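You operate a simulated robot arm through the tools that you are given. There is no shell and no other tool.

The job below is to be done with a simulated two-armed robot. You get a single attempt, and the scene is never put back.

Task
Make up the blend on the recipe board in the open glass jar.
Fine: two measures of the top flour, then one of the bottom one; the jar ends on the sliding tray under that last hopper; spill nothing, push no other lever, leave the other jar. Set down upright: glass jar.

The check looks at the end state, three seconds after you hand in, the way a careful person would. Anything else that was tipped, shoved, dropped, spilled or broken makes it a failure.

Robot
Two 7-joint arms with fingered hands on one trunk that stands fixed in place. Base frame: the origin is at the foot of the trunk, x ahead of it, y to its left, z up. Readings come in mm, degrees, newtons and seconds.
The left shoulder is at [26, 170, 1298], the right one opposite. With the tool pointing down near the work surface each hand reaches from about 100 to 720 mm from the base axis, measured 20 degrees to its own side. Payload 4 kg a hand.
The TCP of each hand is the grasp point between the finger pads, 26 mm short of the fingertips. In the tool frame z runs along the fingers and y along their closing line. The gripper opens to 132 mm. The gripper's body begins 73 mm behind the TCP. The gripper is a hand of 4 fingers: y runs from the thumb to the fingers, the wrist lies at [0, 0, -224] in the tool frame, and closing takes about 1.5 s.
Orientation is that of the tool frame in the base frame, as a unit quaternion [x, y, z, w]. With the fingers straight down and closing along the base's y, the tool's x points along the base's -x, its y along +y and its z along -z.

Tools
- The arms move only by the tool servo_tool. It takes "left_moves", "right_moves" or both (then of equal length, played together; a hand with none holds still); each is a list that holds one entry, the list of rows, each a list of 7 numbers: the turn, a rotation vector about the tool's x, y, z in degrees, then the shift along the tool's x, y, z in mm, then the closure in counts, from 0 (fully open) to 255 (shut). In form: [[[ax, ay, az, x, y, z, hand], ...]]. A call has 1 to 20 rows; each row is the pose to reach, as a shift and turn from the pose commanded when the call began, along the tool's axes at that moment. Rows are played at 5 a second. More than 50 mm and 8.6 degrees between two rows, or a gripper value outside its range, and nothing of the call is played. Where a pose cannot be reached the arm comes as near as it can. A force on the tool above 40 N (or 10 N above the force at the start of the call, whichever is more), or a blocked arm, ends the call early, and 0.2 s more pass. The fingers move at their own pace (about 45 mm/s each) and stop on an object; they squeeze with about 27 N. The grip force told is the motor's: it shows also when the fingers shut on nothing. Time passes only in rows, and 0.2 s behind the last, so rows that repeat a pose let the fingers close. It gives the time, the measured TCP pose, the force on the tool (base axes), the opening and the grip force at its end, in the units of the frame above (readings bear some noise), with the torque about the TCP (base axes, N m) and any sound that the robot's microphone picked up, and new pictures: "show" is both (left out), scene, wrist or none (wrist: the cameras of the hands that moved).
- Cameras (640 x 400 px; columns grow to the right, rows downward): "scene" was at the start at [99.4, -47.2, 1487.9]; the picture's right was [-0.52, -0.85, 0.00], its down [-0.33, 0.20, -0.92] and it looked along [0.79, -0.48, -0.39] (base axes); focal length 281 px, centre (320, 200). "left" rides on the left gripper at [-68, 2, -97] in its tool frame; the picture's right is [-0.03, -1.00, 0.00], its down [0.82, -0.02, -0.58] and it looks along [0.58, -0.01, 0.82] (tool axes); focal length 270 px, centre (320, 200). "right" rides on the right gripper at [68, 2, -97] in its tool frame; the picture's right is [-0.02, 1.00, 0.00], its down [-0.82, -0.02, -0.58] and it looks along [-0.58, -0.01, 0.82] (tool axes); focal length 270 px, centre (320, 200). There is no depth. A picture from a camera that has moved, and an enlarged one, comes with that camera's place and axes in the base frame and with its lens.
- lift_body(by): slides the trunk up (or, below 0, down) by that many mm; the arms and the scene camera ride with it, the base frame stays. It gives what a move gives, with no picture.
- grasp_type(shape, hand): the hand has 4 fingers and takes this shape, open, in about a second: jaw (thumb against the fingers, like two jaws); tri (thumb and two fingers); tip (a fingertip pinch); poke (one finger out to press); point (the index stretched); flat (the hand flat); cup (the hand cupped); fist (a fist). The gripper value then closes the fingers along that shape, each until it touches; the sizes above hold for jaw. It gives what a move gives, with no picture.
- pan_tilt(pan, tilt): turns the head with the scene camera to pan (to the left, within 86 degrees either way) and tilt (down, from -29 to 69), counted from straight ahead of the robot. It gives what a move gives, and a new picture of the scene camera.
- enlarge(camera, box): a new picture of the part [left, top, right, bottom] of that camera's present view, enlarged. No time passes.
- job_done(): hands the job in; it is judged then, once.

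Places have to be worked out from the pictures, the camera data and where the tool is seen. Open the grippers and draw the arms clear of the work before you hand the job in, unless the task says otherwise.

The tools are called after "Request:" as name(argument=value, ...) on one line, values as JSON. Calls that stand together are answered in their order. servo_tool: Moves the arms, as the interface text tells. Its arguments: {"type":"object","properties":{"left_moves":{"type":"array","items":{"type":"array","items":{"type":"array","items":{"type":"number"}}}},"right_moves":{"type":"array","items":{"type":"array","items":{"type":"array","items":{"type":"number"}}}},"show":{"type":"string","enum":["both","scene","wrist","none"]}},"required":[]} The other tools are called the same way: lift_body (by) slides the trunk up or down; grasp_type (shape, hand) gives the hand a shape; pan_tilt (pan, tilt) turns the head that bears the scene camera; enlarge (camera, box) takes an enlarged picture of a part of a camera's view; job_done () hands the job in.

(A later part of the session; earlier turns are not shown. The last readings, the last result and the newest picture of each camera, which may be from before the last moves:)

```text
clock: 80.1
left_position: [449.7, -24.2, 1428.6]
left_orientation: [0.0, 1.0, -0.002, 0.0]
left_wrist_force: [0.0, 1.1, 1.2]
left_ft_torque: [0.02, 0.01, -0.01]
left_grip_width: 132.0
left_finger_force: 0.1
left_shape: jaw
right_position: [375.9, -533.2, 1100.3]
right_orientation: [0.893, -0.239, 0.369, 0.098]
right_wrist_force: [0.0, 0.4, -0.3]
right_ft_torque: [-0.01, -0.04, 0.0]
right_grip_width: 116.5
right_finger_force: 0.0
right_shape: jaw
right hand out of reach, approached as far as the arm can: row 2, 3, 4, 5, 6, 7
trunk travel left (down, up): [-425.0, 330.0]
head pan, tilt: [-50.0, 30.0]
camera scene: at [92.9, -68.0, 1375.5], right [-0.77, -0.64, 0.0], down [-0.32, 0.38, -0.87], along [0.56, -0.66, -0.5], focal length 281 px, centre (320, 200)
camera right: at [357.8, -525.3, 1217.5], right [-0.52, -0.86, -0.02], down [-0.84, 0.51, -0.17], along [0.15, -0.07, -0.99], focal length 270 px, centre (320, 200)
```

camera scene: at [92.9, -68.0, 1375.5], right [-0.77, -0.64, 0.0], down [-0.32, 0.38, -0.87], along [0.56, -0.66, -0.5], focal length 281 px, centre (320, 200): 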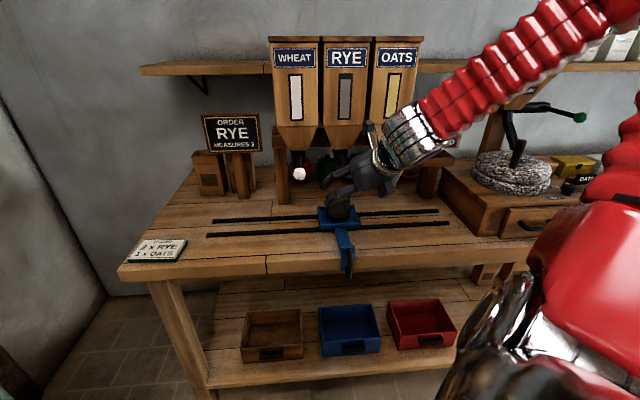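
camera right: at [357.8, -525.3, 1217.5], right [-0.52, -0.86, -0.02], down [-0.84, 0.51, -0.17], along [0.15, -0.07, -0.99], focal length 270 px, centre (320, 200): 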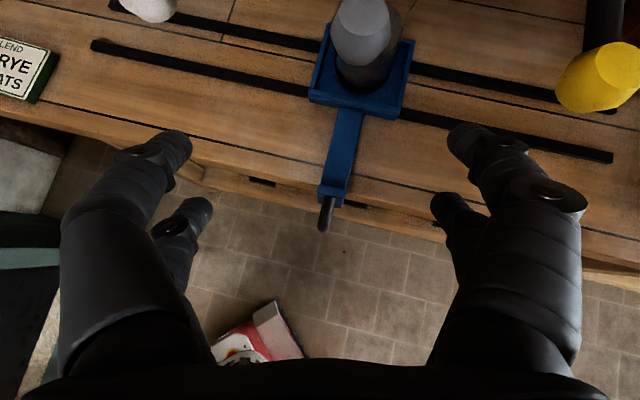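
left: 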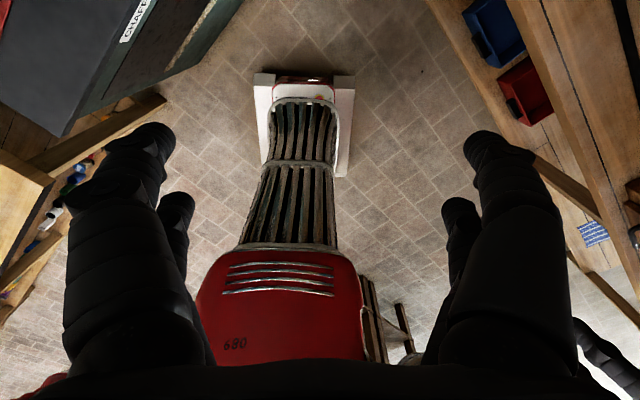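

Clear view: handle bar at (u≈113, n≈650). I descend in front of it with the open hand, stopping at z≈900 first.

Request:
servo_tool(right_moves=[[[0, 0, 0, -17.5, 0.5, 18.7, 0], [0, 0, 0, -35, 0.9, 37.4, 0], [0, 0, 0, -52.4, 1.4, 56, 0], [0, 0, 0, -69.9, 1.8, 74.7, 0], [0, 0, 0, -87.4, 2.3, 93.4, 0], [0, 0, 0, -104.8, 2.7, 112, 0], [0, 0, 0, -122.3, 3.2, 130.8, 0], [0, 0, 0, -137, 3.6, 146.4, 0], [0, 0, 0, -137, 3.6, 146.4, 0]]])

```text
clock: 82.1
left_position: [449.4, -23.1, 1428.2]
left_orientation: [-0.001, 1.0, -0.002, 0.002]
left_wrist_force: [0.1, -0.1, -0.4]
left_ft_torque: [0.02, 0.0, -0.02]
left_grip_width: 132.0
left_finger_force: 0.1
left_shape: jaw
right_position: [379.3, -538.1, 900.1]
right_orientation: [0.892, -0.239, 0.371, 0.099]
right_wrist_force: [0.1, 0.0, 0.3]
right_ft_torque: [-0.02, 0.0, -0.03]
right_grip_width: 131.9
right_finger_force: 0.0
right_shape: jaw
trunk travel left (down, up): [-425.0, 330.0]
head pan, tilt: [-50.0, 30.0]
camera scene: at [92.8, -67.6, 1375.5], right [-0.77, -0.64, 0.0], down [-0.32, 0.38, -0.87], along [0.56, -0.66, -0.5], focal length 281 px, centre (320, 200)
camera right: at [361.0, -530.5, 1017.2], right [-0.52, -0.86, -0.02], down [-0.84, 0.51, -0.17], along [0.15, -0.07, -0.99], focal length 270 px, centre (320, 200)
```

scene: 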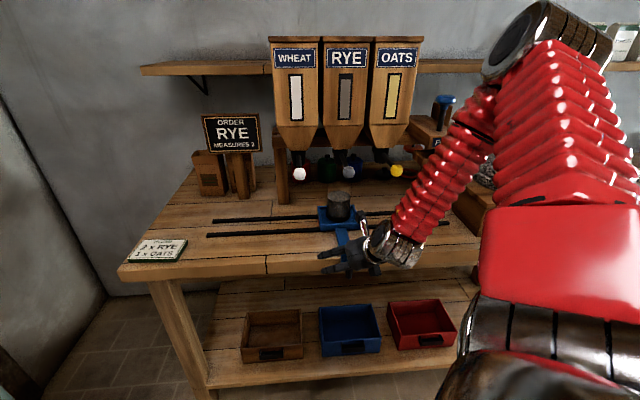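
right: 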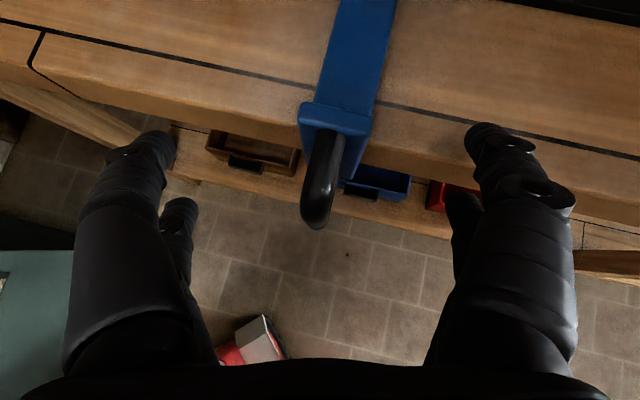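

Bar is centred between the fingers. I descend the final 52 mm and close on the bar.

Request:
servo_tool(right_moves=[[[0, 0, 0, -12, 0.6, 13, 0], [0, 0, 0, -24, 1.2, 26, 0], [0, 0, 0, -35.5, 1.8, 39.5, 0], [0, 0, 0, -35.5, 1.8, 39.5, 0]]])

```text
clock: 83.1
left_position: [448.3, -20.2, 1429.0]
left_orientation: [-0.001, 1.0, -0.004, 0.002]
left_wrist_force: [-0.7, -0.1, -0.4]
left_ft_torque: [0.01, 0.03, 0.0]
left_grip_width: 132.0
left_finger_force: 0.1
left_shape: jaw
right_position: [377.8, -538.3, 849.6]
right_orientation: [0.892, -0.237, 0.371, 0.099]
right_wrist_force: [-5.5, 13.6, 19.1]
right_ft_torque: [-1.69, 0.3, -0.69]
right_grip_width: 131.7
right_finger_force: 0.1
right_shape: jaw
trunk travel left (down, up): [-425.0, 330.0]
head pan, tilt: [-50.0, 30.0]
camera scene: at [91.0, -64.4, 1376.0], right [-0.77, -0.64, 0.0], down [-0.32, 0.38, -0.87], along [0.56, -0.66, -0.5], focal length 281 px, centre (320, 200)
camera right: at [361.0, -529.6, 966.8], right [-0.51, -0.86, -0.02], down [-0.84, 0.51, -0.17], along [0.16, -0.07, -0.98], focal length 270 px, centre (320, 200)
```

scene: 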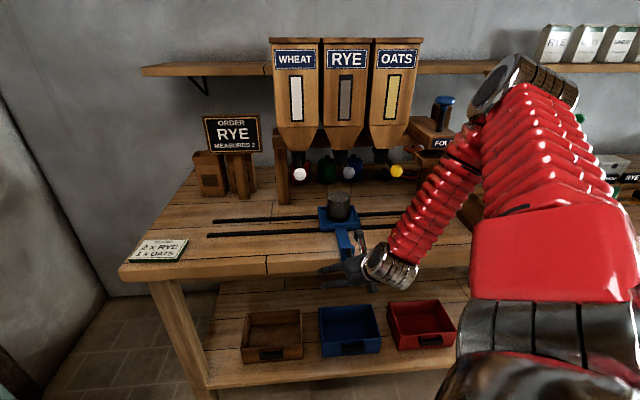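
right: 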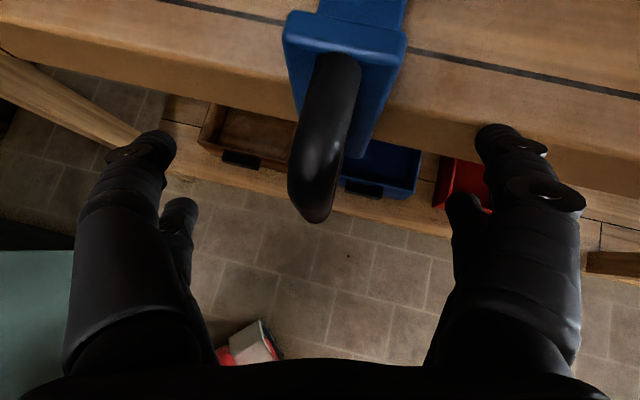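

A finger (right, upper) is touching the bench edge (19 N up). I go back up, partially close the fingers to narrow the span, and come down again slightly nearer to the robot.

Request:
servo_tool(right_moves=[[[0, 0, 0, 14, 0, -14, 0], [0, 0, 0, 24, 0, -24, 0], [0, 0, 0, 24, 0, -24, 60], [0, 0, 0, 24, 0, -24, 110], [0, 0, 0, 24, 0, -24, 130], [0, 0, 0, 24, 0, -24, 130], [0, 0, 0, 24, 0, -24, 130]]])

```text
clock: 84.7
left_position: [450.3, -23.5, 1428.0]
left_orientation: [-0.001, 1.0, -0.003, 0.002]
left_wrist_force: [0.6, 0.4, -0.6]
left_ft_torque: [0.01, 0.02, 0.02]
left_grip_width: 131.7
left_finger_force: 0.0
left_shape: jaw
right_position: [379.9, -541.9, 880.7]
right_orientation: [0.893, -0.238, 0.369, 0.098]
right_wrist_force: [0.7, 0.6, 0.1]
right_ft_torque: [0.02, 0.03, -0.01]
right_grip_width: 65.2
right_finger_force: 0.0
right_shape: jaw
trunk travel left (down, up): [-425.0, 330.0]
head pan, tilt: [-50.0, 30.0]
camera scene: at [93.1, -67.9, 1375.5], right [-0.77, -0.64, 0.0], down [-0.32, 0.38, -0.87], along [0.56, -0.66, -0.5], focal length 281 px, centre (320, 200)
camera right: at [362.7, -533.2, 997.4], right [-0.52, -0.86, -0.02], down [-0.84, 0.51, -0.17], along [0.15, -0.07, -0.99], focal length 270 px, centre (320, 200)
```

scene: 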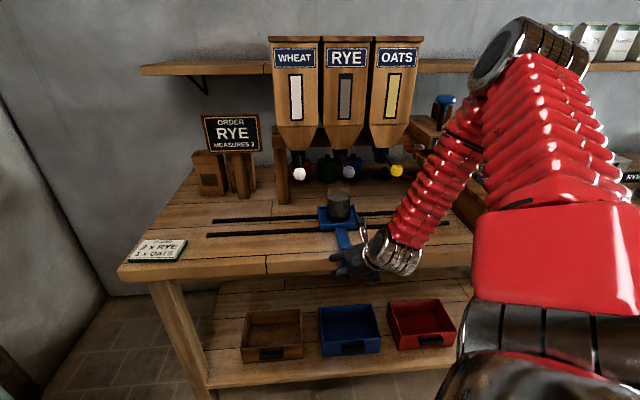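
right: 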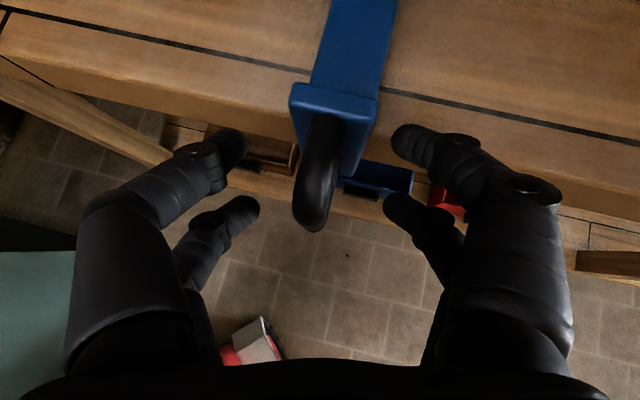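

Now the narrowed fingers clear the bench edge. I descend 28 mm and close on the bar.

Request:
servo_tool(right_moves=[[[0, 0, 0, -11, -0.4, 9, 130], [0, 0, 0, -21.7, -0.7, 18, 130], [0, 0, 0, -21.7, -0.7, 18, 160], [0, 0, 0, -21.7, -0.7, 18, 200], [0, 0, 0, -21.7, -0.7, 18, 230], [0, 0, 0, -21.7, -0.7, 18, 255], [0, 0, 0, -21.7, -0.7, 18, 255], [0, 0, 0, -21.7, -0.7, 18, 255]]])

```text
clock: 86.5
left_position: [450.1, -24.7, 1427.2]
left_orientation: [-0.001, 1.0, -0.002, 0.001]
left_wrist_force: [-0.6, -0.1, 0.6]
left_ft_torque: [0.0, -0.02, -0.01]
left_grip_width: 132.0
left_finger_force: 0.1
left_shape: jaw
right_position: [378.5, -539.0, 852.4]
right_orientation: [0.893, -0.24, 0.368, 0.098]
right_wrist_force: [0.2, 0.2, -6.2]
right_ft_torque: [-0.24, 0.58, -0.97]
right_grip_width: 2.8
right_finger_force: 26.9
right_shape: jaw
trunk travel left (down, up): [-425.0, 330.0]
head pan, tilt: [-50.0, 30.0]
camera scene: at [93.6, -68.3, 1375.3], right [-0.77, -0.64, 0.0], down [-0.32, 0.38, -0.87], along [0.56, -0.66, -0.5], focal length 281 px, centre (320, 200)
camera right: at [359.9, -532.0, 968.8], right [-0.52, -0.86, -0.02], down [-0.84, 0.51, -0.17], along [0.15, -0.07, -0.99], focal length 270 px, centre (320, 200)
```

scene: 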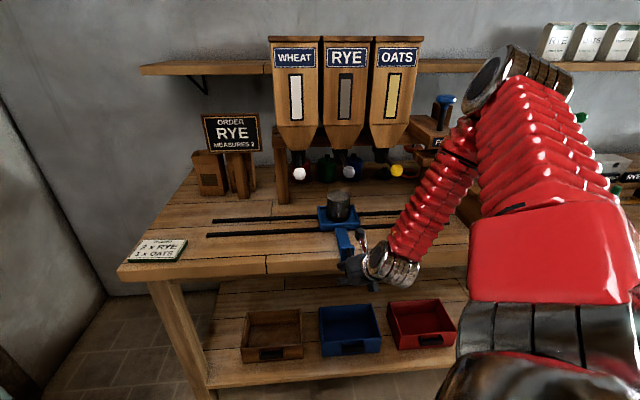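
right: 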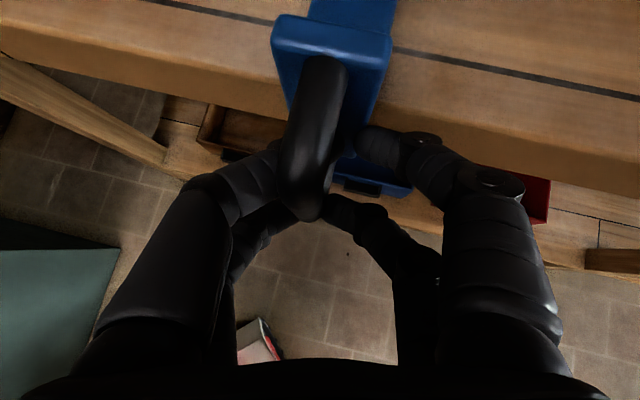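

The bar is captured between the upper fingers. I slide the tray slowly toward OATS, 60 mm first, checking that it follows.

Request:
servo_tool(right_moves=[[[0, 0, 0, -0.4, 1.9, -0.4, 255], [0, 0, 0, -1.3, 6.8, -1.3, 255], [0, 0, 0, -2.7, 14.5, -2.7, 255], [0, 0, 0, -4.4, 23.2, -4.4, 255], [0, 0, 0, -6.2, 32.8, -6.2, 255], [0, 0, 0, -8, 42.5, -8, 255], [0, 0, 0, -9.7, 51, -9.7, 255], [0, 0, 0, -10.8, 57, -10.8, 255], [0, 0, 0, -11, 58, -11, 255]]])

Request:
enlarge(camera="scene", box=[290, 130, 450, 260])

```text
clock: 88.5
left_position: [450.8, -25.3, 1427.8]
left_orientation: [-0.001, 1.0, -0.002, 0.001]
left_wrist_force: [-1.9, -0.7, 0.6]
left_ft_torque: [0.01, 0.0, 0.01]
left_grip_width: 132.0
left_finger_force: 0.1
left_shape: jaw
right_position: [335.6, -581.4, 851.3]
right_orientation: [0.894, -0.239, 0.367, 0.097]
right_wrist_force: [-2.7, 3.3, -21.8]
right_ft_torque: [-0.08, 0.76, -1.04]
right_grip_width: 2.4
right_finger_force: 27.1
right_shape: jaw
trunk travel left (down, up): [-425.0, 330.0]
head pan, tilt: [-50.0, 30.0]
camera scene: at [94.2, -69.2, 1375.2], right [-0.77, -0.64, 0.0], down [-0.32, 0.38, -0.87], along [0.56, -0.66, -0.5], focal length 281 px, centre (320, 200)
camera right: at [318.7, -573.8, 969.3], right [-0.52, -0.86, -0.02], down [-0.84, 0.51, -0.16], along [0.15, -0.07, -0.99], focal length 270 px, centre (320, 200)
```

scene: 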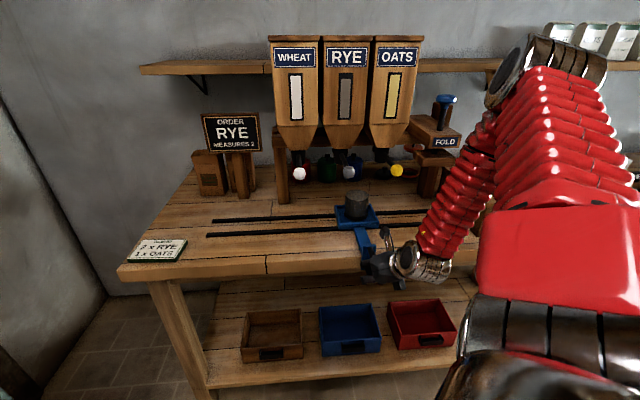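
right: 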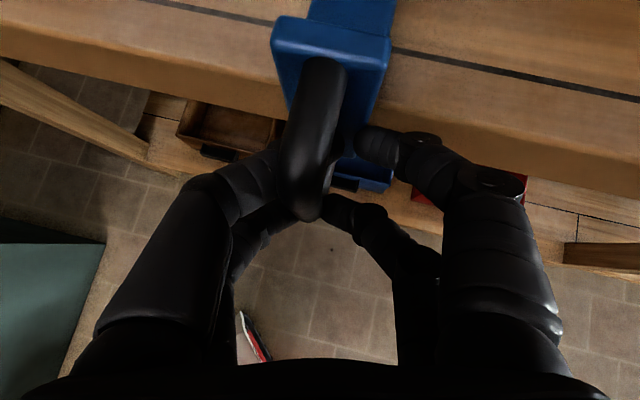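

```text
3.08 times, centred on (370, 195) of scene
camera zoom: at [94.2, -69.2, 1375.2], right [-0.77, -0.64, 0.0], down [-0.32, 0.38, -0.87], along [0.56, -0.66, -0.5], focal length 865 px, centre (166, 215)
```

zoom: 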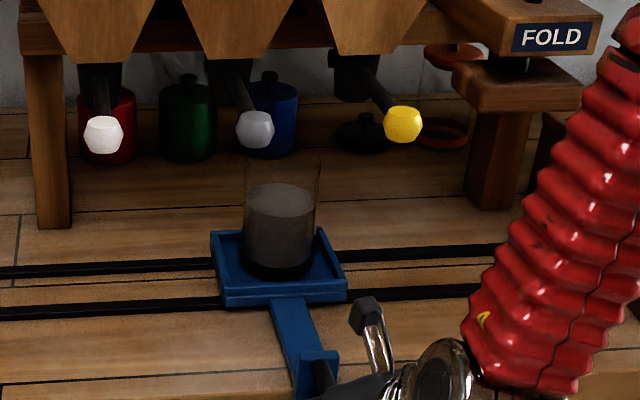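

The tray follows well, jar stable. I continue 62 mm more, with a slight downward correction to relieve the vertical load.

Request:
servo_tool(right_moves=[[[0, 0, 0, -2.5, 1.9, 1.7, 255], [0, 0, 0, -3.4, 6.8, 0.8, 255], [0, 0, 0, -4.8, 14.5, -0.6, 255], [0, 0, 0, -6.5, 23.2, -2.3, 255], [0, 0, 0, -8.3, 32.8, -4.1, 255], [0, 0, 0, -10.1, 42.5, -5.9, 255], [0, 0, 0, -11.8, 51, -7.6, 255], [0, 0, 0, -13.1, 58, -8.9, 255], [0, 0, 0, -13.5, 60, -9.3, 255], [0, 0, 0, -13.5, 60, -9.3, 255]]])

Request:
enlarge(camera="scene", box=[290, 130, 450, 260])

```text
clock: 90.7
left_position: [448.4, -24.5, 1428.0]
left_orientation: [-0.002, 1.0, -0.003, 0.002]
left_wrist_force: [0.1, -0.3, -0.8]
left_ft_torque: [-0.01, -0.02, 0.02]
left_grip_width: 131.8
left_finger_force: 0.1
left_shape: jaw
right_position: [292.5, -626.0, 851.7]
right_orientation: [0.892, -0.239, 0.37, 0.099]
right_wrist_force: [-4.8, 5.5, -0.7]
right_ft_torque: [-0.2, 0.65, -1.03]
right_grip_width: 3.1
right_finger_force: 26.7
right_shape: jaw
trunk travel left (down, up): [-425.0, 330.0]
head pan, tilt: [-50.0, 30.0]
camera scene: at [92.5, -67.4, 1375.6], right [-0.77, -0.64, 0.0], down [-0.32, 0.38, -0.87], along [0.56, -0.66, -0.5], focal length 281 px, centre (320, 200)
camera right: at [274.2, -617.3, 968.6], right [-0.51, -0.86, -0.02], down [-0.84, 0.51, -0.17], along [0.15, -0.07, -0.99], focal length 270 px, centre (320, 200)
```

scene: 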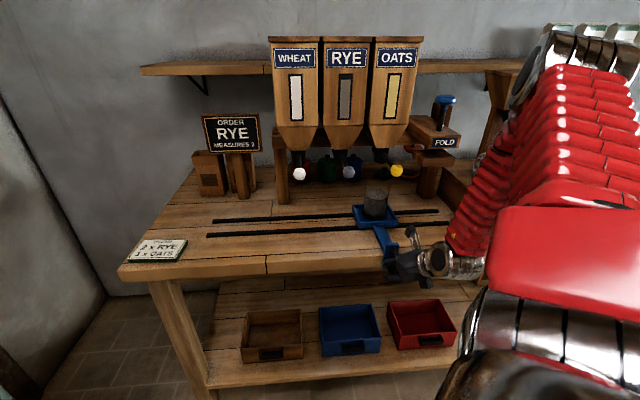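
right: 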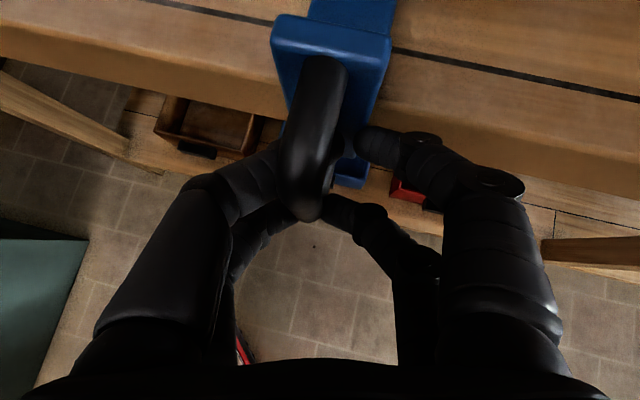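

```text
3.08 times, centred on (370, 195) of scene
camera zoom: at [92.5, -67.4, 1375.6], right [-0.77, -0.64, 0.0], down [-0.32, 0.38, -0.87], along [0.56, -0.66, -0.5], focal length 865 px, centre (166, 215)
```

zoom: 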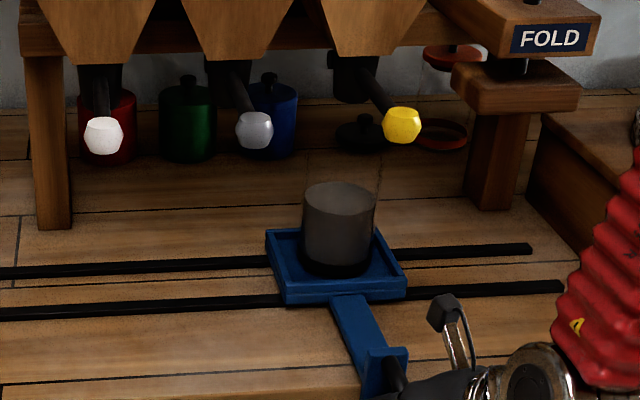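

Jar has moved ~120 mm; spouts are ~125 mm apart. I nudge another 6 mm and then measure with the bench-aligned head view.

Request:
servo_tool(right_moves=[[[0, 0, 0, -0.5, 2.5, -0.5, 255], [0, 0, 0, -1.1, 5.8, -1.1, 255], [0, 0, 0, -1.1, 5.8, -1.1, 255]]], show="none")

Request:
pan_tilt(pan=-45, tilt=30)

Request:
enlarge(camera="scene", box=[310, 120, 490, 260])

```text
clock: 91.5
left_position: [450.0, -24.0, 1428.3]
left_orientation: [-0.001, 1.0, -0.003, 0.002]
left_wrist_force: [-0.9, -0.3, 0.0]
left_ft_torque: [-0.02, -0.03, -0.03]
left_grip_width: 131.8
left_finger_force: 0.1
left_shape: jaw
right_position: [288.9, -630.2, 853.0]
right_orientation: [0.892, -0.239, 0.37, 0.099]
right_wrist_force: [-1.4, 4.0, 0.7]
right_ft_torque: [-0.22, 0.59, -0.99]
right_grip_width: 2.6
right_finger_force: 27.3
right_shape: jaw
trunk travel left (down, up): [-425.0, 330.0]
head pan, tilt: [-50.0, 30.0]
```

```text
clock: 92.2
left_position: [449.7, -23.9, 1428.0]
left_orientation: [-0.001, 1.0, -0.002, 0.002]
left_wrist_force: [-0.4, 0.3, -0.4]
left_ft_torque: [0.0, -0.02, -0.02]
left_grip_width: 131.9
left_finger_force: 0.1
left_shape: jaw
right_position: [288.2, -629.3, 850.6]
right_orientation: [0.892, -0.239, 0.37, 0.099]
right_wrist_force: [-1.2, 2.0, 2.2]
right_ft_torque: [-0.29, 0.63, -1.01]
right_grip_width: 2.7
right_finger_force: 27.0
right_shape: jaw
trunk travel left (down, up): [-425.0, 330.0]
head pan, tilt: [-45.0, 30.0]
camera scene: at [98.6, -62.1, 1375.5], right [-0.71, -0.71, 0.0], down [-0.35, 0.35, -0.87], along [0.61, -0.61, -0.5], focal length 281 px, centre (320, 200)
```

scene: 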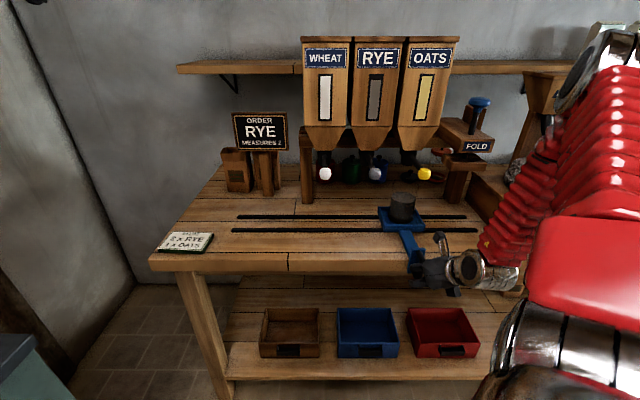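

```text
2.86 times, centred on (400, 190) of scene
camera zoom: at [98.6, -62.1, 1375.5], right [-0.71, -0.71, 0.0], down [-0.35, 0.35, -0.87], along [0.61, -0.61, -0.5], focal length 803 px, centre (91, 229)
```

zoom: 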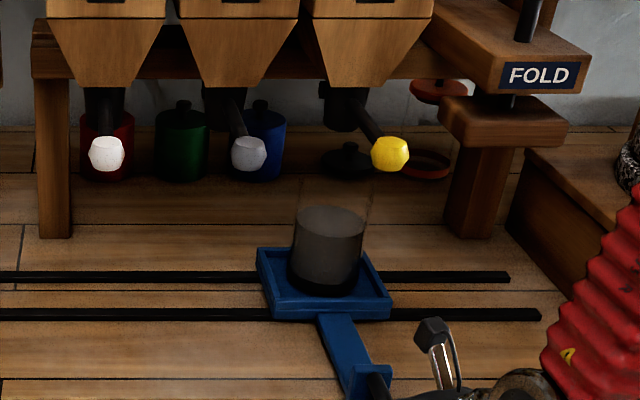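

Cross-checking both views, hoppers are at u ≈ -12, 110, 231, and the jar is now at ≈237. I move the tray back ~6 mm.

Request:
servo_tool(right_moves=[[[0, 0, 0, 0.5, -2.5, 0.5, 255], [0, 0, 0, 1.2, -6, 1.2, 255], [0, 0, 0, 1.2, -6, 1.2, 255]]], show="none")

Request:
enlarge(camera="scene", box=[310, 120, 490, 260])

```text
clock: 93.0
left_position: [449.0, -23.6, 1427.3]
left_orientation: [-0.001, 1.0, -0.003, 0.002]
left_wrist_force: [0.1, 0.6, 0.3]
left_ft_torque: [-0.02, 0.01, -0.04]
left_grip_width: 131.7
left_finger_force: 0.0
left_shape: jaw
right_position: [292.0, -625.0, 852.2]
right_orientation: [0.892, -0.239, 0.37, 0.099]
right_wrist_force: [-1.8, 0.7, 4.9]
right_ft_torque: [-0.33, 0.58, -1.06]
right_grip_width: 3.0
right_finger_force: 27.2
right_shape: jaw
trunk travel left (down, up): [-425.0, 330.0]
head pan, tilt: [-45.0, 30.0]
```

```text
2.86 times, centred on (400, 190) of scene
camera zoom: at [98.3, -62.0, 1375.6], right [-0.71, -0.71, 0.0], down [-0.35, 0.35, -0.87], along [0.61, -0.61, -0.5], focal length 803 px, centre (91, 229)
```

zoom: 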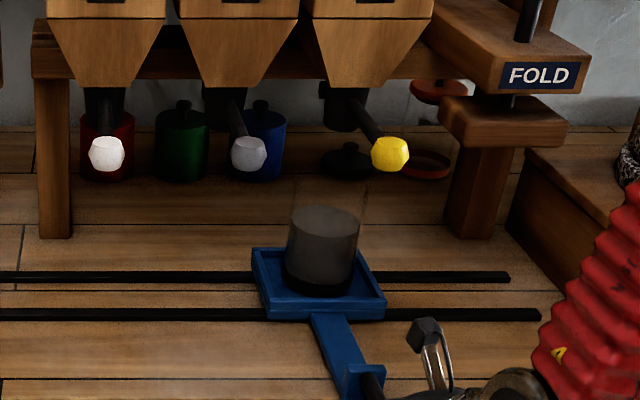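

Jar is now at u≈231, under OATS. I open the fingers partly (to stay clear of the bench edge) and lift straight up off the handle.

Request:
servo_tool(right_moves=[[[0, 0, 0, 0, 0, 0, 200], [0, 0, 0, 0, 0, 0, 160], [0, 0, 0, 0, 0, 0, 130], [0, 0, 0, 0, 0, 0, 125], [0, 0, 0, 0, 0, 0, 125], [0, 0, 0, 7, 0, -7, 125], [0, 0, 0, 18, 0, -18, 125], [0, 0, 0, 32, 0, -32, 125], [0, 0, 0, 50, 0, -50, 125], [0, 0, 0, 70, 0, -70, 125]]])

Request:
enlarge(camera="scene", box=[310, 120, 490, 260])

```text
clock: 95.2
left_position: [449.2, -23.1, 1428.8]
left_orientation: [0.0, 1.0, -0.003, 0.002]
left_wrist_force: [-0.1, -0.5, 0.3]
left_ft_torque: [0.03, -0.04, -0.01]
left_grip_width: 132.0
left_finger_force: 0.1
left_shape: jaw
right_position: [290.9, -625.0, 949.3]
right_orientation: [0.892, -0.24, 0.37, 0.099]
right_wrist_force: [-1.3, 0.0, -0.7]
right_ft_torque: [-0.02, -0.02, 0.01]
right_grip_width: 66.7
right_finger_force: 0.0
right_shape: jaw
trunk travel left (down, up): [-425.0, 330.0]
head pan, tilt: [-45.0, 30.0]
camera scene: at [98.3, -61.7, 1375.6], right [-0.71, -0.71, 0.0], down [-0.35, 0.35, -0.87], along [0.61, -0.61, -0.5], focal length 281 px, centre (320, 200)
camera right: at [272.9, -616.1, 1067.0], right [-0.52, -0.86, -0.02], down [-0.84, 0.51, -0.17], along [0.15, -0.07, -0.99], focal length 270 px, centre (320, 200)
```

scene: 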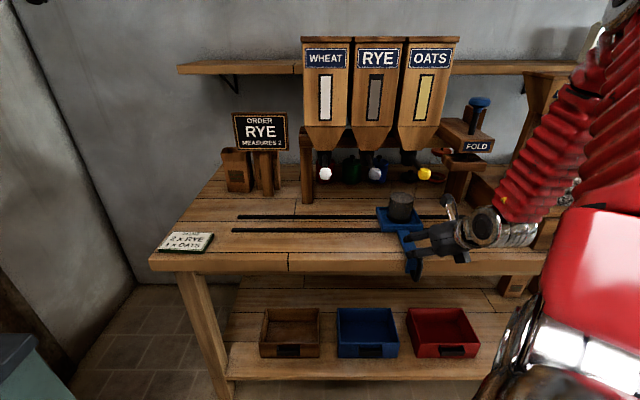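
right: 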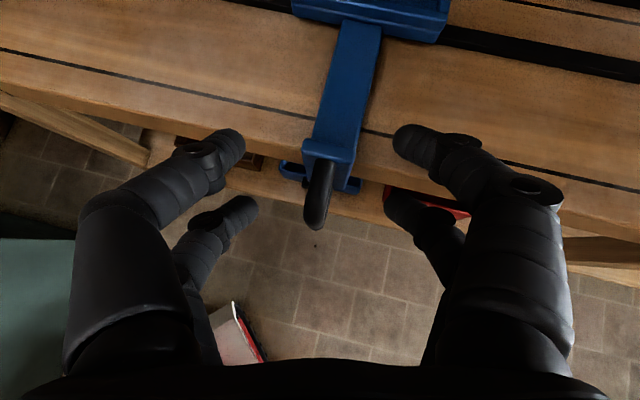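

```text
2.86 times, centred on (400, 190) of scene
camera zoom: at [98.3, -61.7, 1375.6], right [-0.71, -0.71, 0.0], down [-0.35, 0.35, -0.87], along [0.61, -0.61, -0.5], focal length 803 px, centre (91, 229)
```

zoom: 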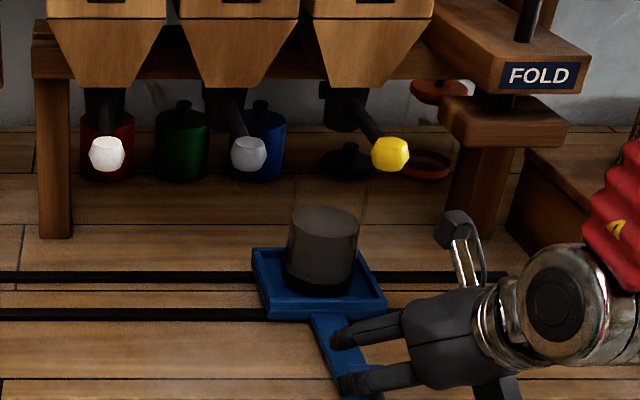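

The tray stays put. I close the fingers and rise in front of the yellow lever.

Request:
servo_tool(right_moves=[[[0, 0, 0, 22, 0, -22, 200], [0, 0, 0, 44, 0, -44, 255], [0, 0, 0, 66, 0, -66, 255], [0, 0, 0, 88, 0, -88, 255], [0, 0, 0, 110, 0, -110, 255], [0, 0, 0, 132, 0, -132, 255], [0, 0, 0, 154, 0, -154, 255], [0, 0, 0, 154, 0, -154, 255]]])

Request:
enlarge(camera="scene", box=[310, 110, 490, 250])

```text
clock: 97.0
left_position: [448.9, -24.4, 1428.7]
left_orientation: [-0.001, 1.0, -0.003, 0.001]
left_wrist_force: [-1.1, -0.1, 0.4]
left_ft_torque: [-0.04, -0.04, 0.02]
left_grip_width: 132.1
left_finger_force: 0.1
left_shape: jaw
right_position: [318.0, -629.0, 1089.6]
right_orientation: [0.892, -0.239, 0.37, 0.098]
right_wrist_force: [0.0, -0.1, -0.8]
right_ft_torque: [0.0, 0.02, 0.02]
right_grip_width: 0.0
right_finger_force: 26.8
right_shape: jaw
right hand out of reach, approached as far as the arm can: row 4, 5, 6, 7, 8
trunk travel left (down, up): [-425.0, 330.0]
head pan, tilt: [-45.0, 30.0]
camera scene: at [98.2, -62.6, 1375.5], right [-0.71, -0.71, 0.0], down [-0.35, 0.35, -0.87], along [0.61, -0.61, -0.5], focal length 281 px, centre (320, 200)
camera right: at [300.7, -621.4, 1207.0], right [-0.52, -0.86, -0.02], down [-0.84, 0.51, -0.17], along [0.16, -0.07, -0.99], focal length 270 px, centre (320, 200)
```

scene: 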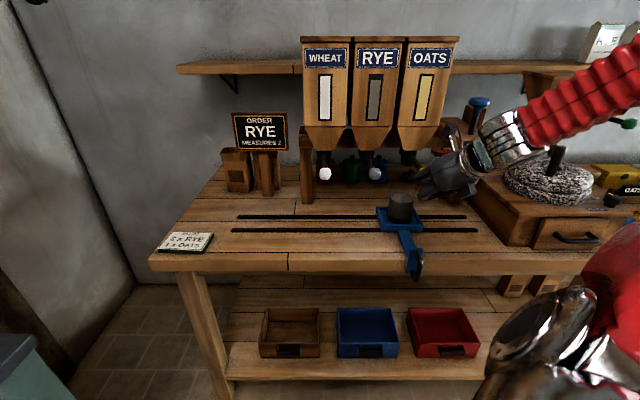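
right: 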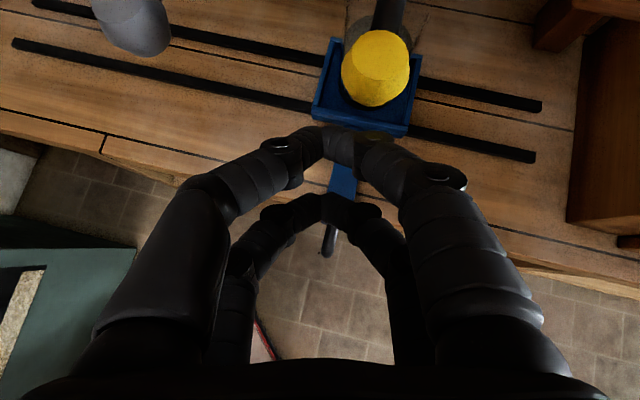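

```text
2.86 times, centred on (400, 180) of scene
camera zoom: at [98.2, -62.6, 1375.5], right [-0.71, -0.71, 0.0], down [-0.35, 0.35, -0.87], along [0.61, -0.61, -0.5], focal length 803 px, centre (91, 257)
```

zoom: 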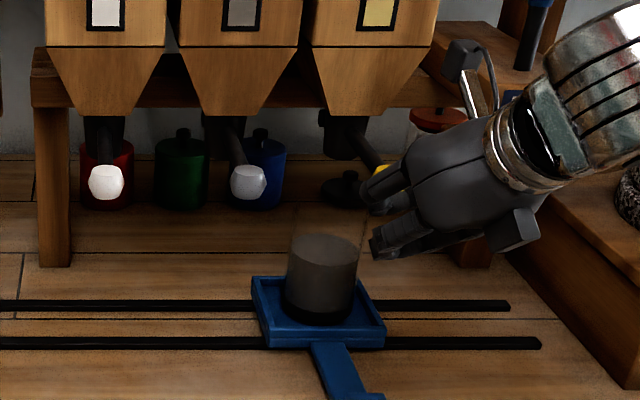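

Height-limited again at z≈1090. I back off slightly from the knob and raise the trunk 90 mm.

Request:
servo_tool(right_moves=[[[0, 0, 0, -5, 0, -5, 255], [0, 0, 0, -10, 0, -10, 255]]], show="none")

Request:
lift_body(by=90)

Request:
pan_tilt(pan=-50, tilt=35)

Request:
enlarge(camera="right", box=[0, 0, 640, 400])

```text
clock: 97.6
left_position: [449.6, -24.8, 1428.0]
left_orientation: [-0.001, 1.0, -0.003, 0.0]
left_wrist_force: [0.1, -0.1, 0.3]
left_ft_torque: [0.01, -0.01, 0.03]
left_grip_width: 131.8
left_finger_force: 0.1
left_shape: jaw
right_position: [315.5, -625.7, 1088.0]
right_orientation: [0.892, -0.239, 0.371, 0.099]
right_wrist_force: [-0.6, 0.2, -0.6]
right_ft_torque: [0.01, -0.04, 0.0]
right_grip_width: 0.0
right_finger_force: 27.5
right_shape: jaw
right hand out of reach, approached as far as the arm can: row 2
trunk travel left (down, up): [-425.0, 330.0]
head pan, tilt: [-45.0, 30.0]
```

```text
clock: 98.8
left_position: [441.1, -24.3, 1523.5]
left_orientation: [-0.001, 1.0, -0.003, 0.01]
left_wrist_force: [-0.3, -1.4, 0.3]
left_ft_torque: [0.01, 0.03, 0.01]
left_grip_width: 131.6
left_finger_force: 0.0
left_shape: jaw
right_position: [317.7, -624.9, 1175.6]
right_orientation: [0.893, -0.239, 0.369, 0.098]
right_wrist_force: [0.3, 0.5, -0.4]
right_ft_torque: [0.0, 0.02, -0.04]
right_grip_width: 0.1
right_finger_force: 27.0
right_shape: jaw
trunk travel left (down, up): [-515.0, 240.0]
head pan, tilt: [-45.0, 30.0]
```

```text
clock: 99.5
left_position: [441.2, -24.4, 1523.6]
left_orientation: [-0.001, 1.0, -0.004, 0.01]
left_wrist_force: [-0.3, -0.2, 0.3]
left_ft_torque: [0.0, 0.02, -0.05]
left_grip_width: 132.0
left_finger_force: 0.0
left_shape: jaw
right_position: [317.9, -624.6, 1177.5]
right_orientation: [0.893, -0.238, 0.369, 0.097]
right_wrist_force: [0.7, -0.4, 0.2]
right_ft_torque: [0.0, 0.04, -0.02]
right_grip_width: 0.0
right_finger_force: 27.4
right_shape: jaw
trunk travel left (down, up): [-515.0, 240.0]
head pan, tilt: [-50.0, 35.0]
camera scene: at [77.8, -66.0, 1458.3], right [-0.77, -0.64, 0.0], down [-0.37, 0.44, -0.82], along [0.53, -0.63, -0.57], focal length 281 px, centre (320, 200)
```

scene: 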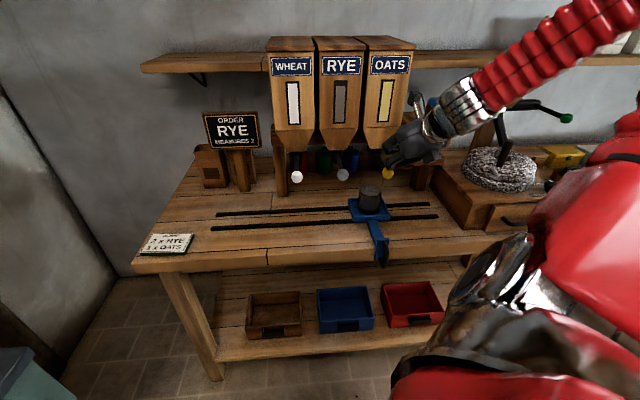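

```text
1.00 times, centred on (320, 200) of right (not enlarged: the box is as wide or as high as the picture)
camera zoom: at [298.8, -616.9, 1294.2], right [-0.52, -0.86, -0.02], down [-0.84, 0.51, -0.17], along [0.15, -0.07, -0.99], focal length 270 px, centre (320, 200)
```

zoom: 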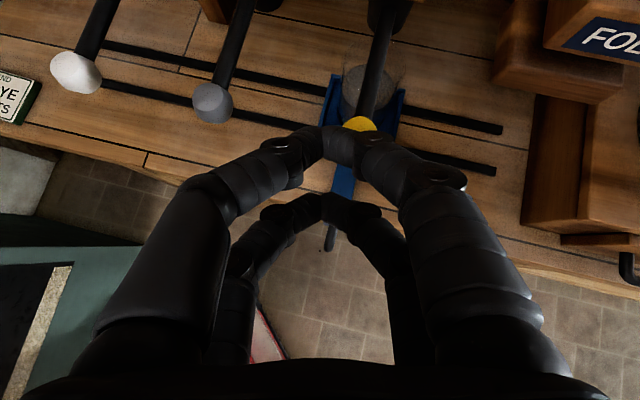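

The yellow knob is at about (363,-691). I move forward to hover the lower fingertips right above it.

Request:
servo_tool(right_moves=[[[0, 0, 0, 9.5, 8.6, 15.5, 255], [0, 0, 0, 19, 17.2, 31, 255], [0, 0, 0, 28.5, 25.8, 46.5, 255], [0, 0, 0, 37.9, 34.3, 61.9, 255], [0, 0, 0, 37.9, 34.3, 61.9, 255]]])

Request:
enlarge(camera="scene", box=[300, 90, 480, 230])

Request:
enlarge(camera="right", box=[220, 60, 460, 260])

```text
clock: 100.7
left_position: [439.6, -24.7, 1524.0]
left_orientation: [-0.001, 1.0, -0.004, 0.012]
left_wrist_force: [-0.3, -0.6, 0.3]
left_ft_torque: [0.0, -0.03, -0.01]
left_grip_width: 132.2
left_finger_force: 0.1
left_shape: jaw
right_position: [361.0, -689.3, 1161.3]
right_orientation: [0.892, -0.239, 0.37, 0.099]
right_wrist_force: [-0.7, 0.4, -0.1]
right_ft_torque: [-0.03, -0.04, -0.01]
right_grip_width: 0.1
right_finger_force: 27.1
right_shape: jaw
trunk travel left (down, up): [-515.0, 240.0]
head pan, tilt: [-50.0, 35.0]
camera scene: at [77.3, -65.6, 1458.4], right [-0.77, -0.64, 0.0], down [-0.37, 0.44, -0.82], along [0.53, -0.63, -0.57], focal length 281 px, centre (320, 200)
camera right: at [342.5, -682.1, 1278.3], right [-0.52, -0.86, -0.02], down [-0.84, 0.51, -0.17], along [0.15, -0.07, -0.99], focal length 270 px, centre (320, 200)
```

scene: 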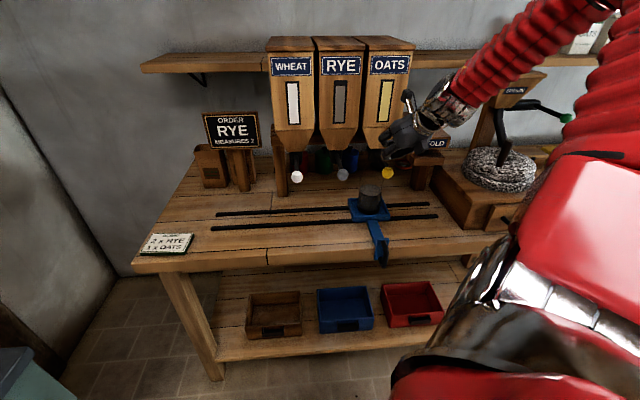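
right: 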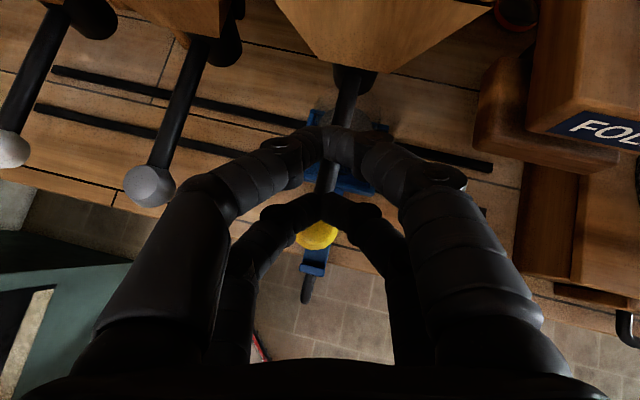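

```text
2.86 times, centred on (390, 160) of scene
camera zoom: at [77.3, -65.6, 1458.4], right [-0.77, -0.64, 0.0], down [-0.37, 0.44, -0.82], along [0.53, -0.63, -0.57], focal length 803 px, centre (120, 314)
```

zoom: 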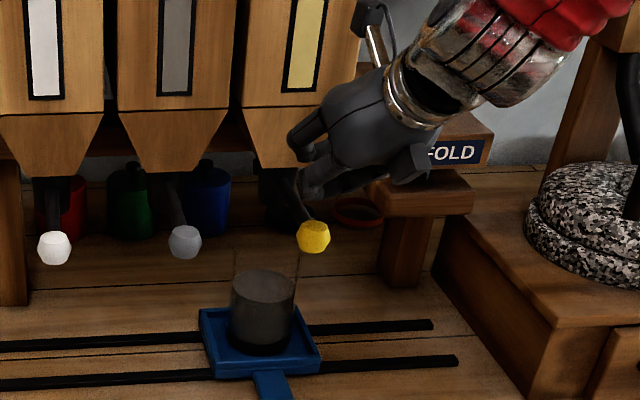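

```text
2.00 times, centred on (340, 160) of right
camera zoom: at [342.5, -682.1, 1278.3], right [-0.52, -0.86, -0.02], down [-0.84, 0.51, -0.17], along [0.15, -0.07, -0.99], focal length 541 px, centre (280, 280)
```

zoom: 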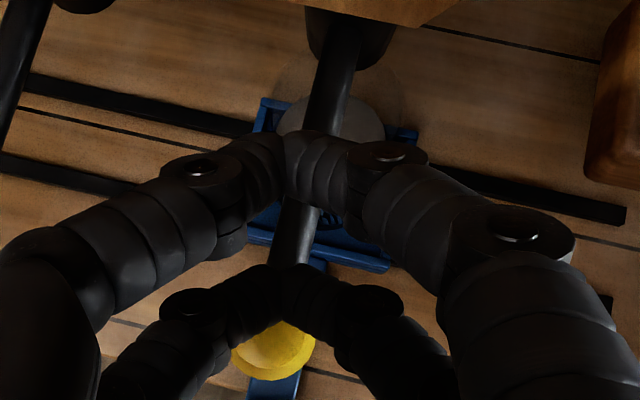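

Spout, jar and knob line up in the wrist view. I centre the fingertips on the knob (a few mm) and press down, first to mid-stroke.

Request:
servo_tool(right_moves=[[[0, 0, 0, -5.3, -4.9, -5.3, 255], [0, 0, 0, -12.4, -4.9, 1.8, 255], [0, 0, 0, -19.5, -4.9, 8.9, 255], [0, 0, 0, -26.5, -4.9, 15.9, 255], [0, 0, 0, -31, -4.9, 20.5, 255], [0, 0, 0, -35, -4.9, 24.5, 255], [0, 0, 0, -35, -4.9, 24.5, 255]]])

Request:
enlarge(camera="scene", box=[300, 90, 480, 230])

```text
clock: 102.3
left_position: [440.8, -24.0, 1523.7]
left_orientation: [-0.001, 1.0, -0.003, 0.011]
left_wrist_force: [0.5, 0.0, -0.6]
left_ft_torque: [0.0, 0.01, -0.02]
left_grip_width: 131.9
left_finger_force: 0.1
left_shape: jaw
right_position: [356.2, -682.0, 1117.1]
right_orientation: [0.893, -0.239, 0.369, 0.098]
right_wrist_force: [1.2, -0.8, 2.3]
right_ft_torque: [-0.03, -0.03, 0.0]
right_grip_width: 0.1
right_finger_force: 27.3
right_shape: jaw
trunk travel left (down, up): [-515.0, 240.0]
head pan, tilt: [-50.0, 35.0]
camera scene: at [77.8, -65.8, 1458.3], right [-0.77, -0.64, 0.0], down [-0.37, 0.44, -0.82], along [0.53, -0.63, -0.57], focal length 281 px, centre (320, 200)
camera right: at [338.7, -673.4, 1234.5], right [-0.52, -0.86, -0.02], down [-0.84, 0.51, -0.17], along [0.15, -0.07, -0.99], focal length 270 px, centre (320, 200)
```

scene: 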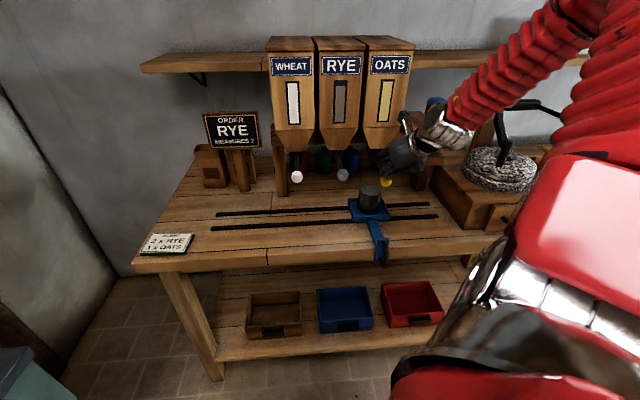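
right: 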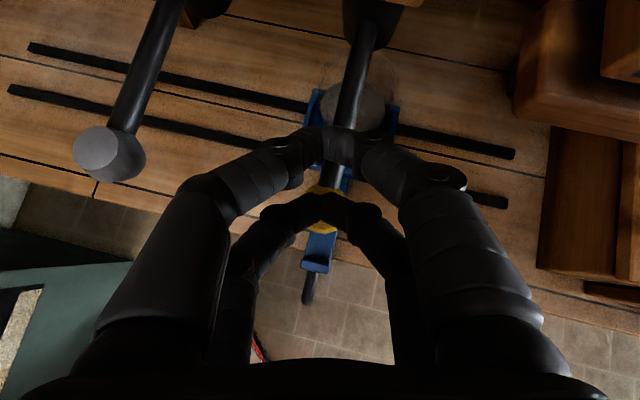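

```text
2.86 times, centred on (390, 160) of scene
camera zoom: at [77.8, -65.8, 1458.3], right [-0.77, -0.64, 0.0], down [-0.37, 0.44, -0.82], along [0.53, -0.63, -0.57], focal length 803 px, centre (120, 314)
```

zoom: 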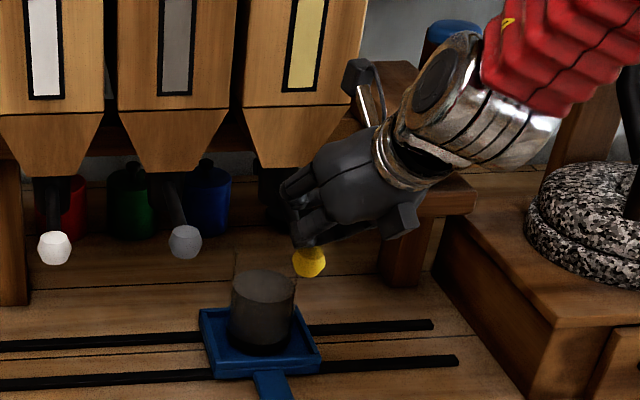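

The yellow knob is down ~25 mm at 2 N. I continue to z≈1088.

Request:
servo_tool(right_moves=[[[0, 0, 0, -3.5, 0, 3.5, 255], [0, 0, 0, -7, 0, 7, 255], [0, 0, 0, -10.6, 0, 10.6, 255], [0, 0, 0, -14, 0, 14, 255], [0, 0, 0, -17.5, 0, 17.5, 255], [0, 0, 0, -20.5, 0, 20.5, 255], [0, 0, 0, -20.5, 0, 20.5, 255]]])

Request:
enlarge(camera="scene", box=[300, 90, 480, 230])

```text
clock: 103.9
left_position: [441.3, -23.7, 1524.1]
left_orientation: [0.0, 1.0, -0.003, 0.011]
left_wrist_force: [0.7, 0.2, 0.4]
left_ft_torque: [-0.03, -0.01, 0.0]
left_grip_width: 131.7
left_finger_force: 0.1
left_shape: jaw
right_position: [355.7, -680.5, 1090.1]
right_orientation: [0.893, -0.239, 0.369, 0.098]
right_wrist_force: [-0.3, 1.1, 2.1]
right_ft_torque: [-0.04, 0.01, 0.04]
right_grip_width: 0.2
right_finger_force: 26.6
right_shape: jaw
trunk travel left (down, up): [-515.0, 240.0]
head pan, tilt: [-50.0, 35.0]
camera scene: at [77.7, -65.7, 1458.3], right [-0.77, -0.64, 0.0], down [-0.37, 0.44, -0.82], along [0.53, -0.63, -0.57], focal length 281 px, centre (320, 200)
camera right: at [339.0, -673.3, 1206.7], right [-0.52, -0.86, -0.02], down [-0.84, 0.51, -0.17], along [0.15, -0.07, -0.99], focal length 270 px, centre (320, 200)
```

scene: 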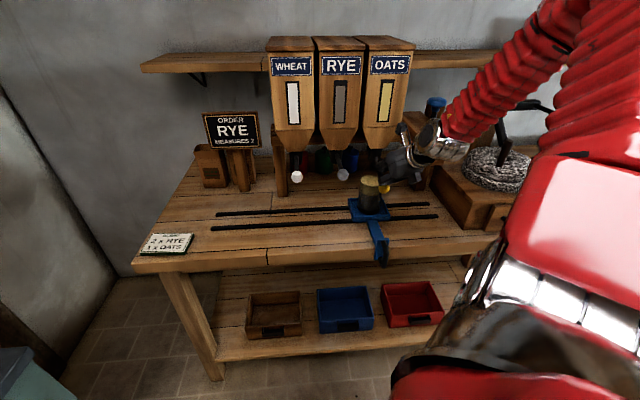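
right: 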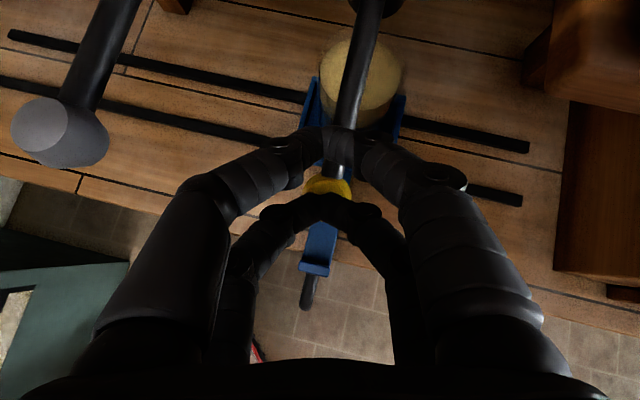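

```text
2.86 times, centred on (390, 160) of scene
camera zoom: at [77.7, -65.7, 1458.3], right [-0.77, -0.64, 0.0], down [-0.37, 0.44, -0.82], along [0.53, -0.63, -0.57], focal length 803 px, centre (120, 314)
```

zoom: 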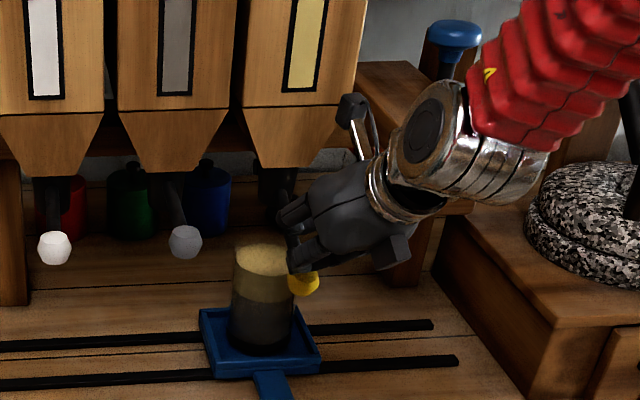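

One measure of oats is in the jar. I raise straight up to let the lever return.

Request:
servo_tool(right_moves=[[[0, 0, 0, 6, 0, -6, 255], [0, 0, 0, 12, 0, -12, 255], [0, 0, 0, 19, 0, -19, 255], [0, 0, 0, 26, 0, -26, 255], [0, 0, 0, 33, 0, -33, 255], [0, 0, 0, 40, 0, -40, 255], [0, 0, 0, 47, 0, -47, 255], [0, 0, 0, 56, 0, -56, 255], [0, 0, 0, 56, 0, -56, 255]]])

Request:
enlarge(camera="scene", box=[300, 90, 480, 230])

```text
clock: 105.9
left_position: [442.2, -23.5, 1523.2]
left_orientation: [-0.001, 1.0, -0.004, 0.01]
left_wrist_force: [0.4, -0.7, -0.5]
left_ft_torque: [0.02, -0.03, 0.01]
left_grip_width: 131.8
left_finger_force: 0.0
left_shape: jaw
right_position: [356.5, -681.7, 1167.8]
right_orientation: [0.893, -0.239, 0.37, 0.099]
right_wrist_force: [-0.1, -0.1, 0.8]
right_ft_torque: [-0.02, 0.01, -0.01]
right_grip_width: 0.0
right_finger_force: 26.4
right_shape: jaw
trunk travel left (down, up): [-515.0, 240.0]
head pan, tilt: [-50.0, 35.0]
camera scene: at [78.1, -66.4, 1458.3], right [-0.77, -0.64, 0.0], down [-0.37, 0.44, -0.82], along [0.53, -0.63, -0.57], focal length 281 px, centre (320, 200)
camera right: at [338.8, -673.7, 1285.8], right [-0.51, -0.86, -0.02], down [-0.84, 0.51, -0.17], along [0.15, -0.07, -0.99], focal length 270 px, centre (320, 200)
```

scene: 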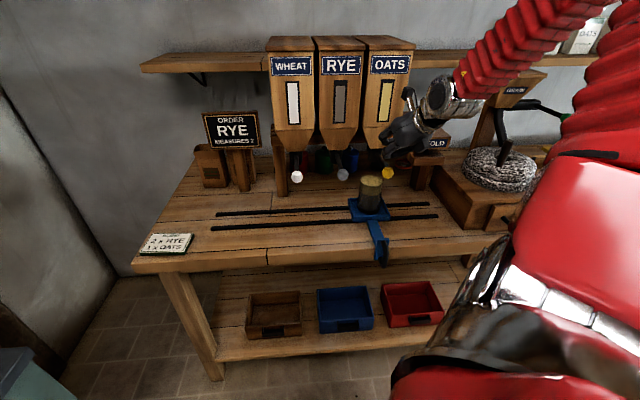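
right: 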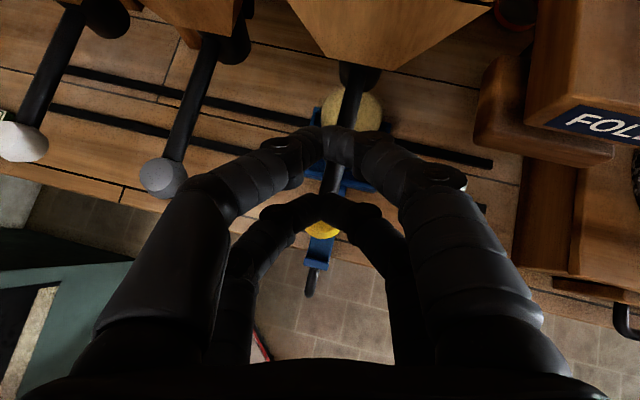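

```text
2.86 times, centred on (390, 160) of scene
camera zoom: at [78.1, -66.4, 1458.3], right [-0.77, -0.64, 0.0], down [-0.37, 0.44, -0.82], along [0.53, -0.63, -0.57], focal length 803 px, centre (120, 314)
```

zoom: 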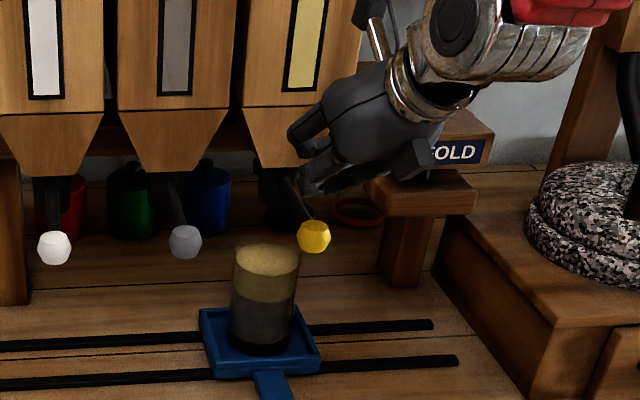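

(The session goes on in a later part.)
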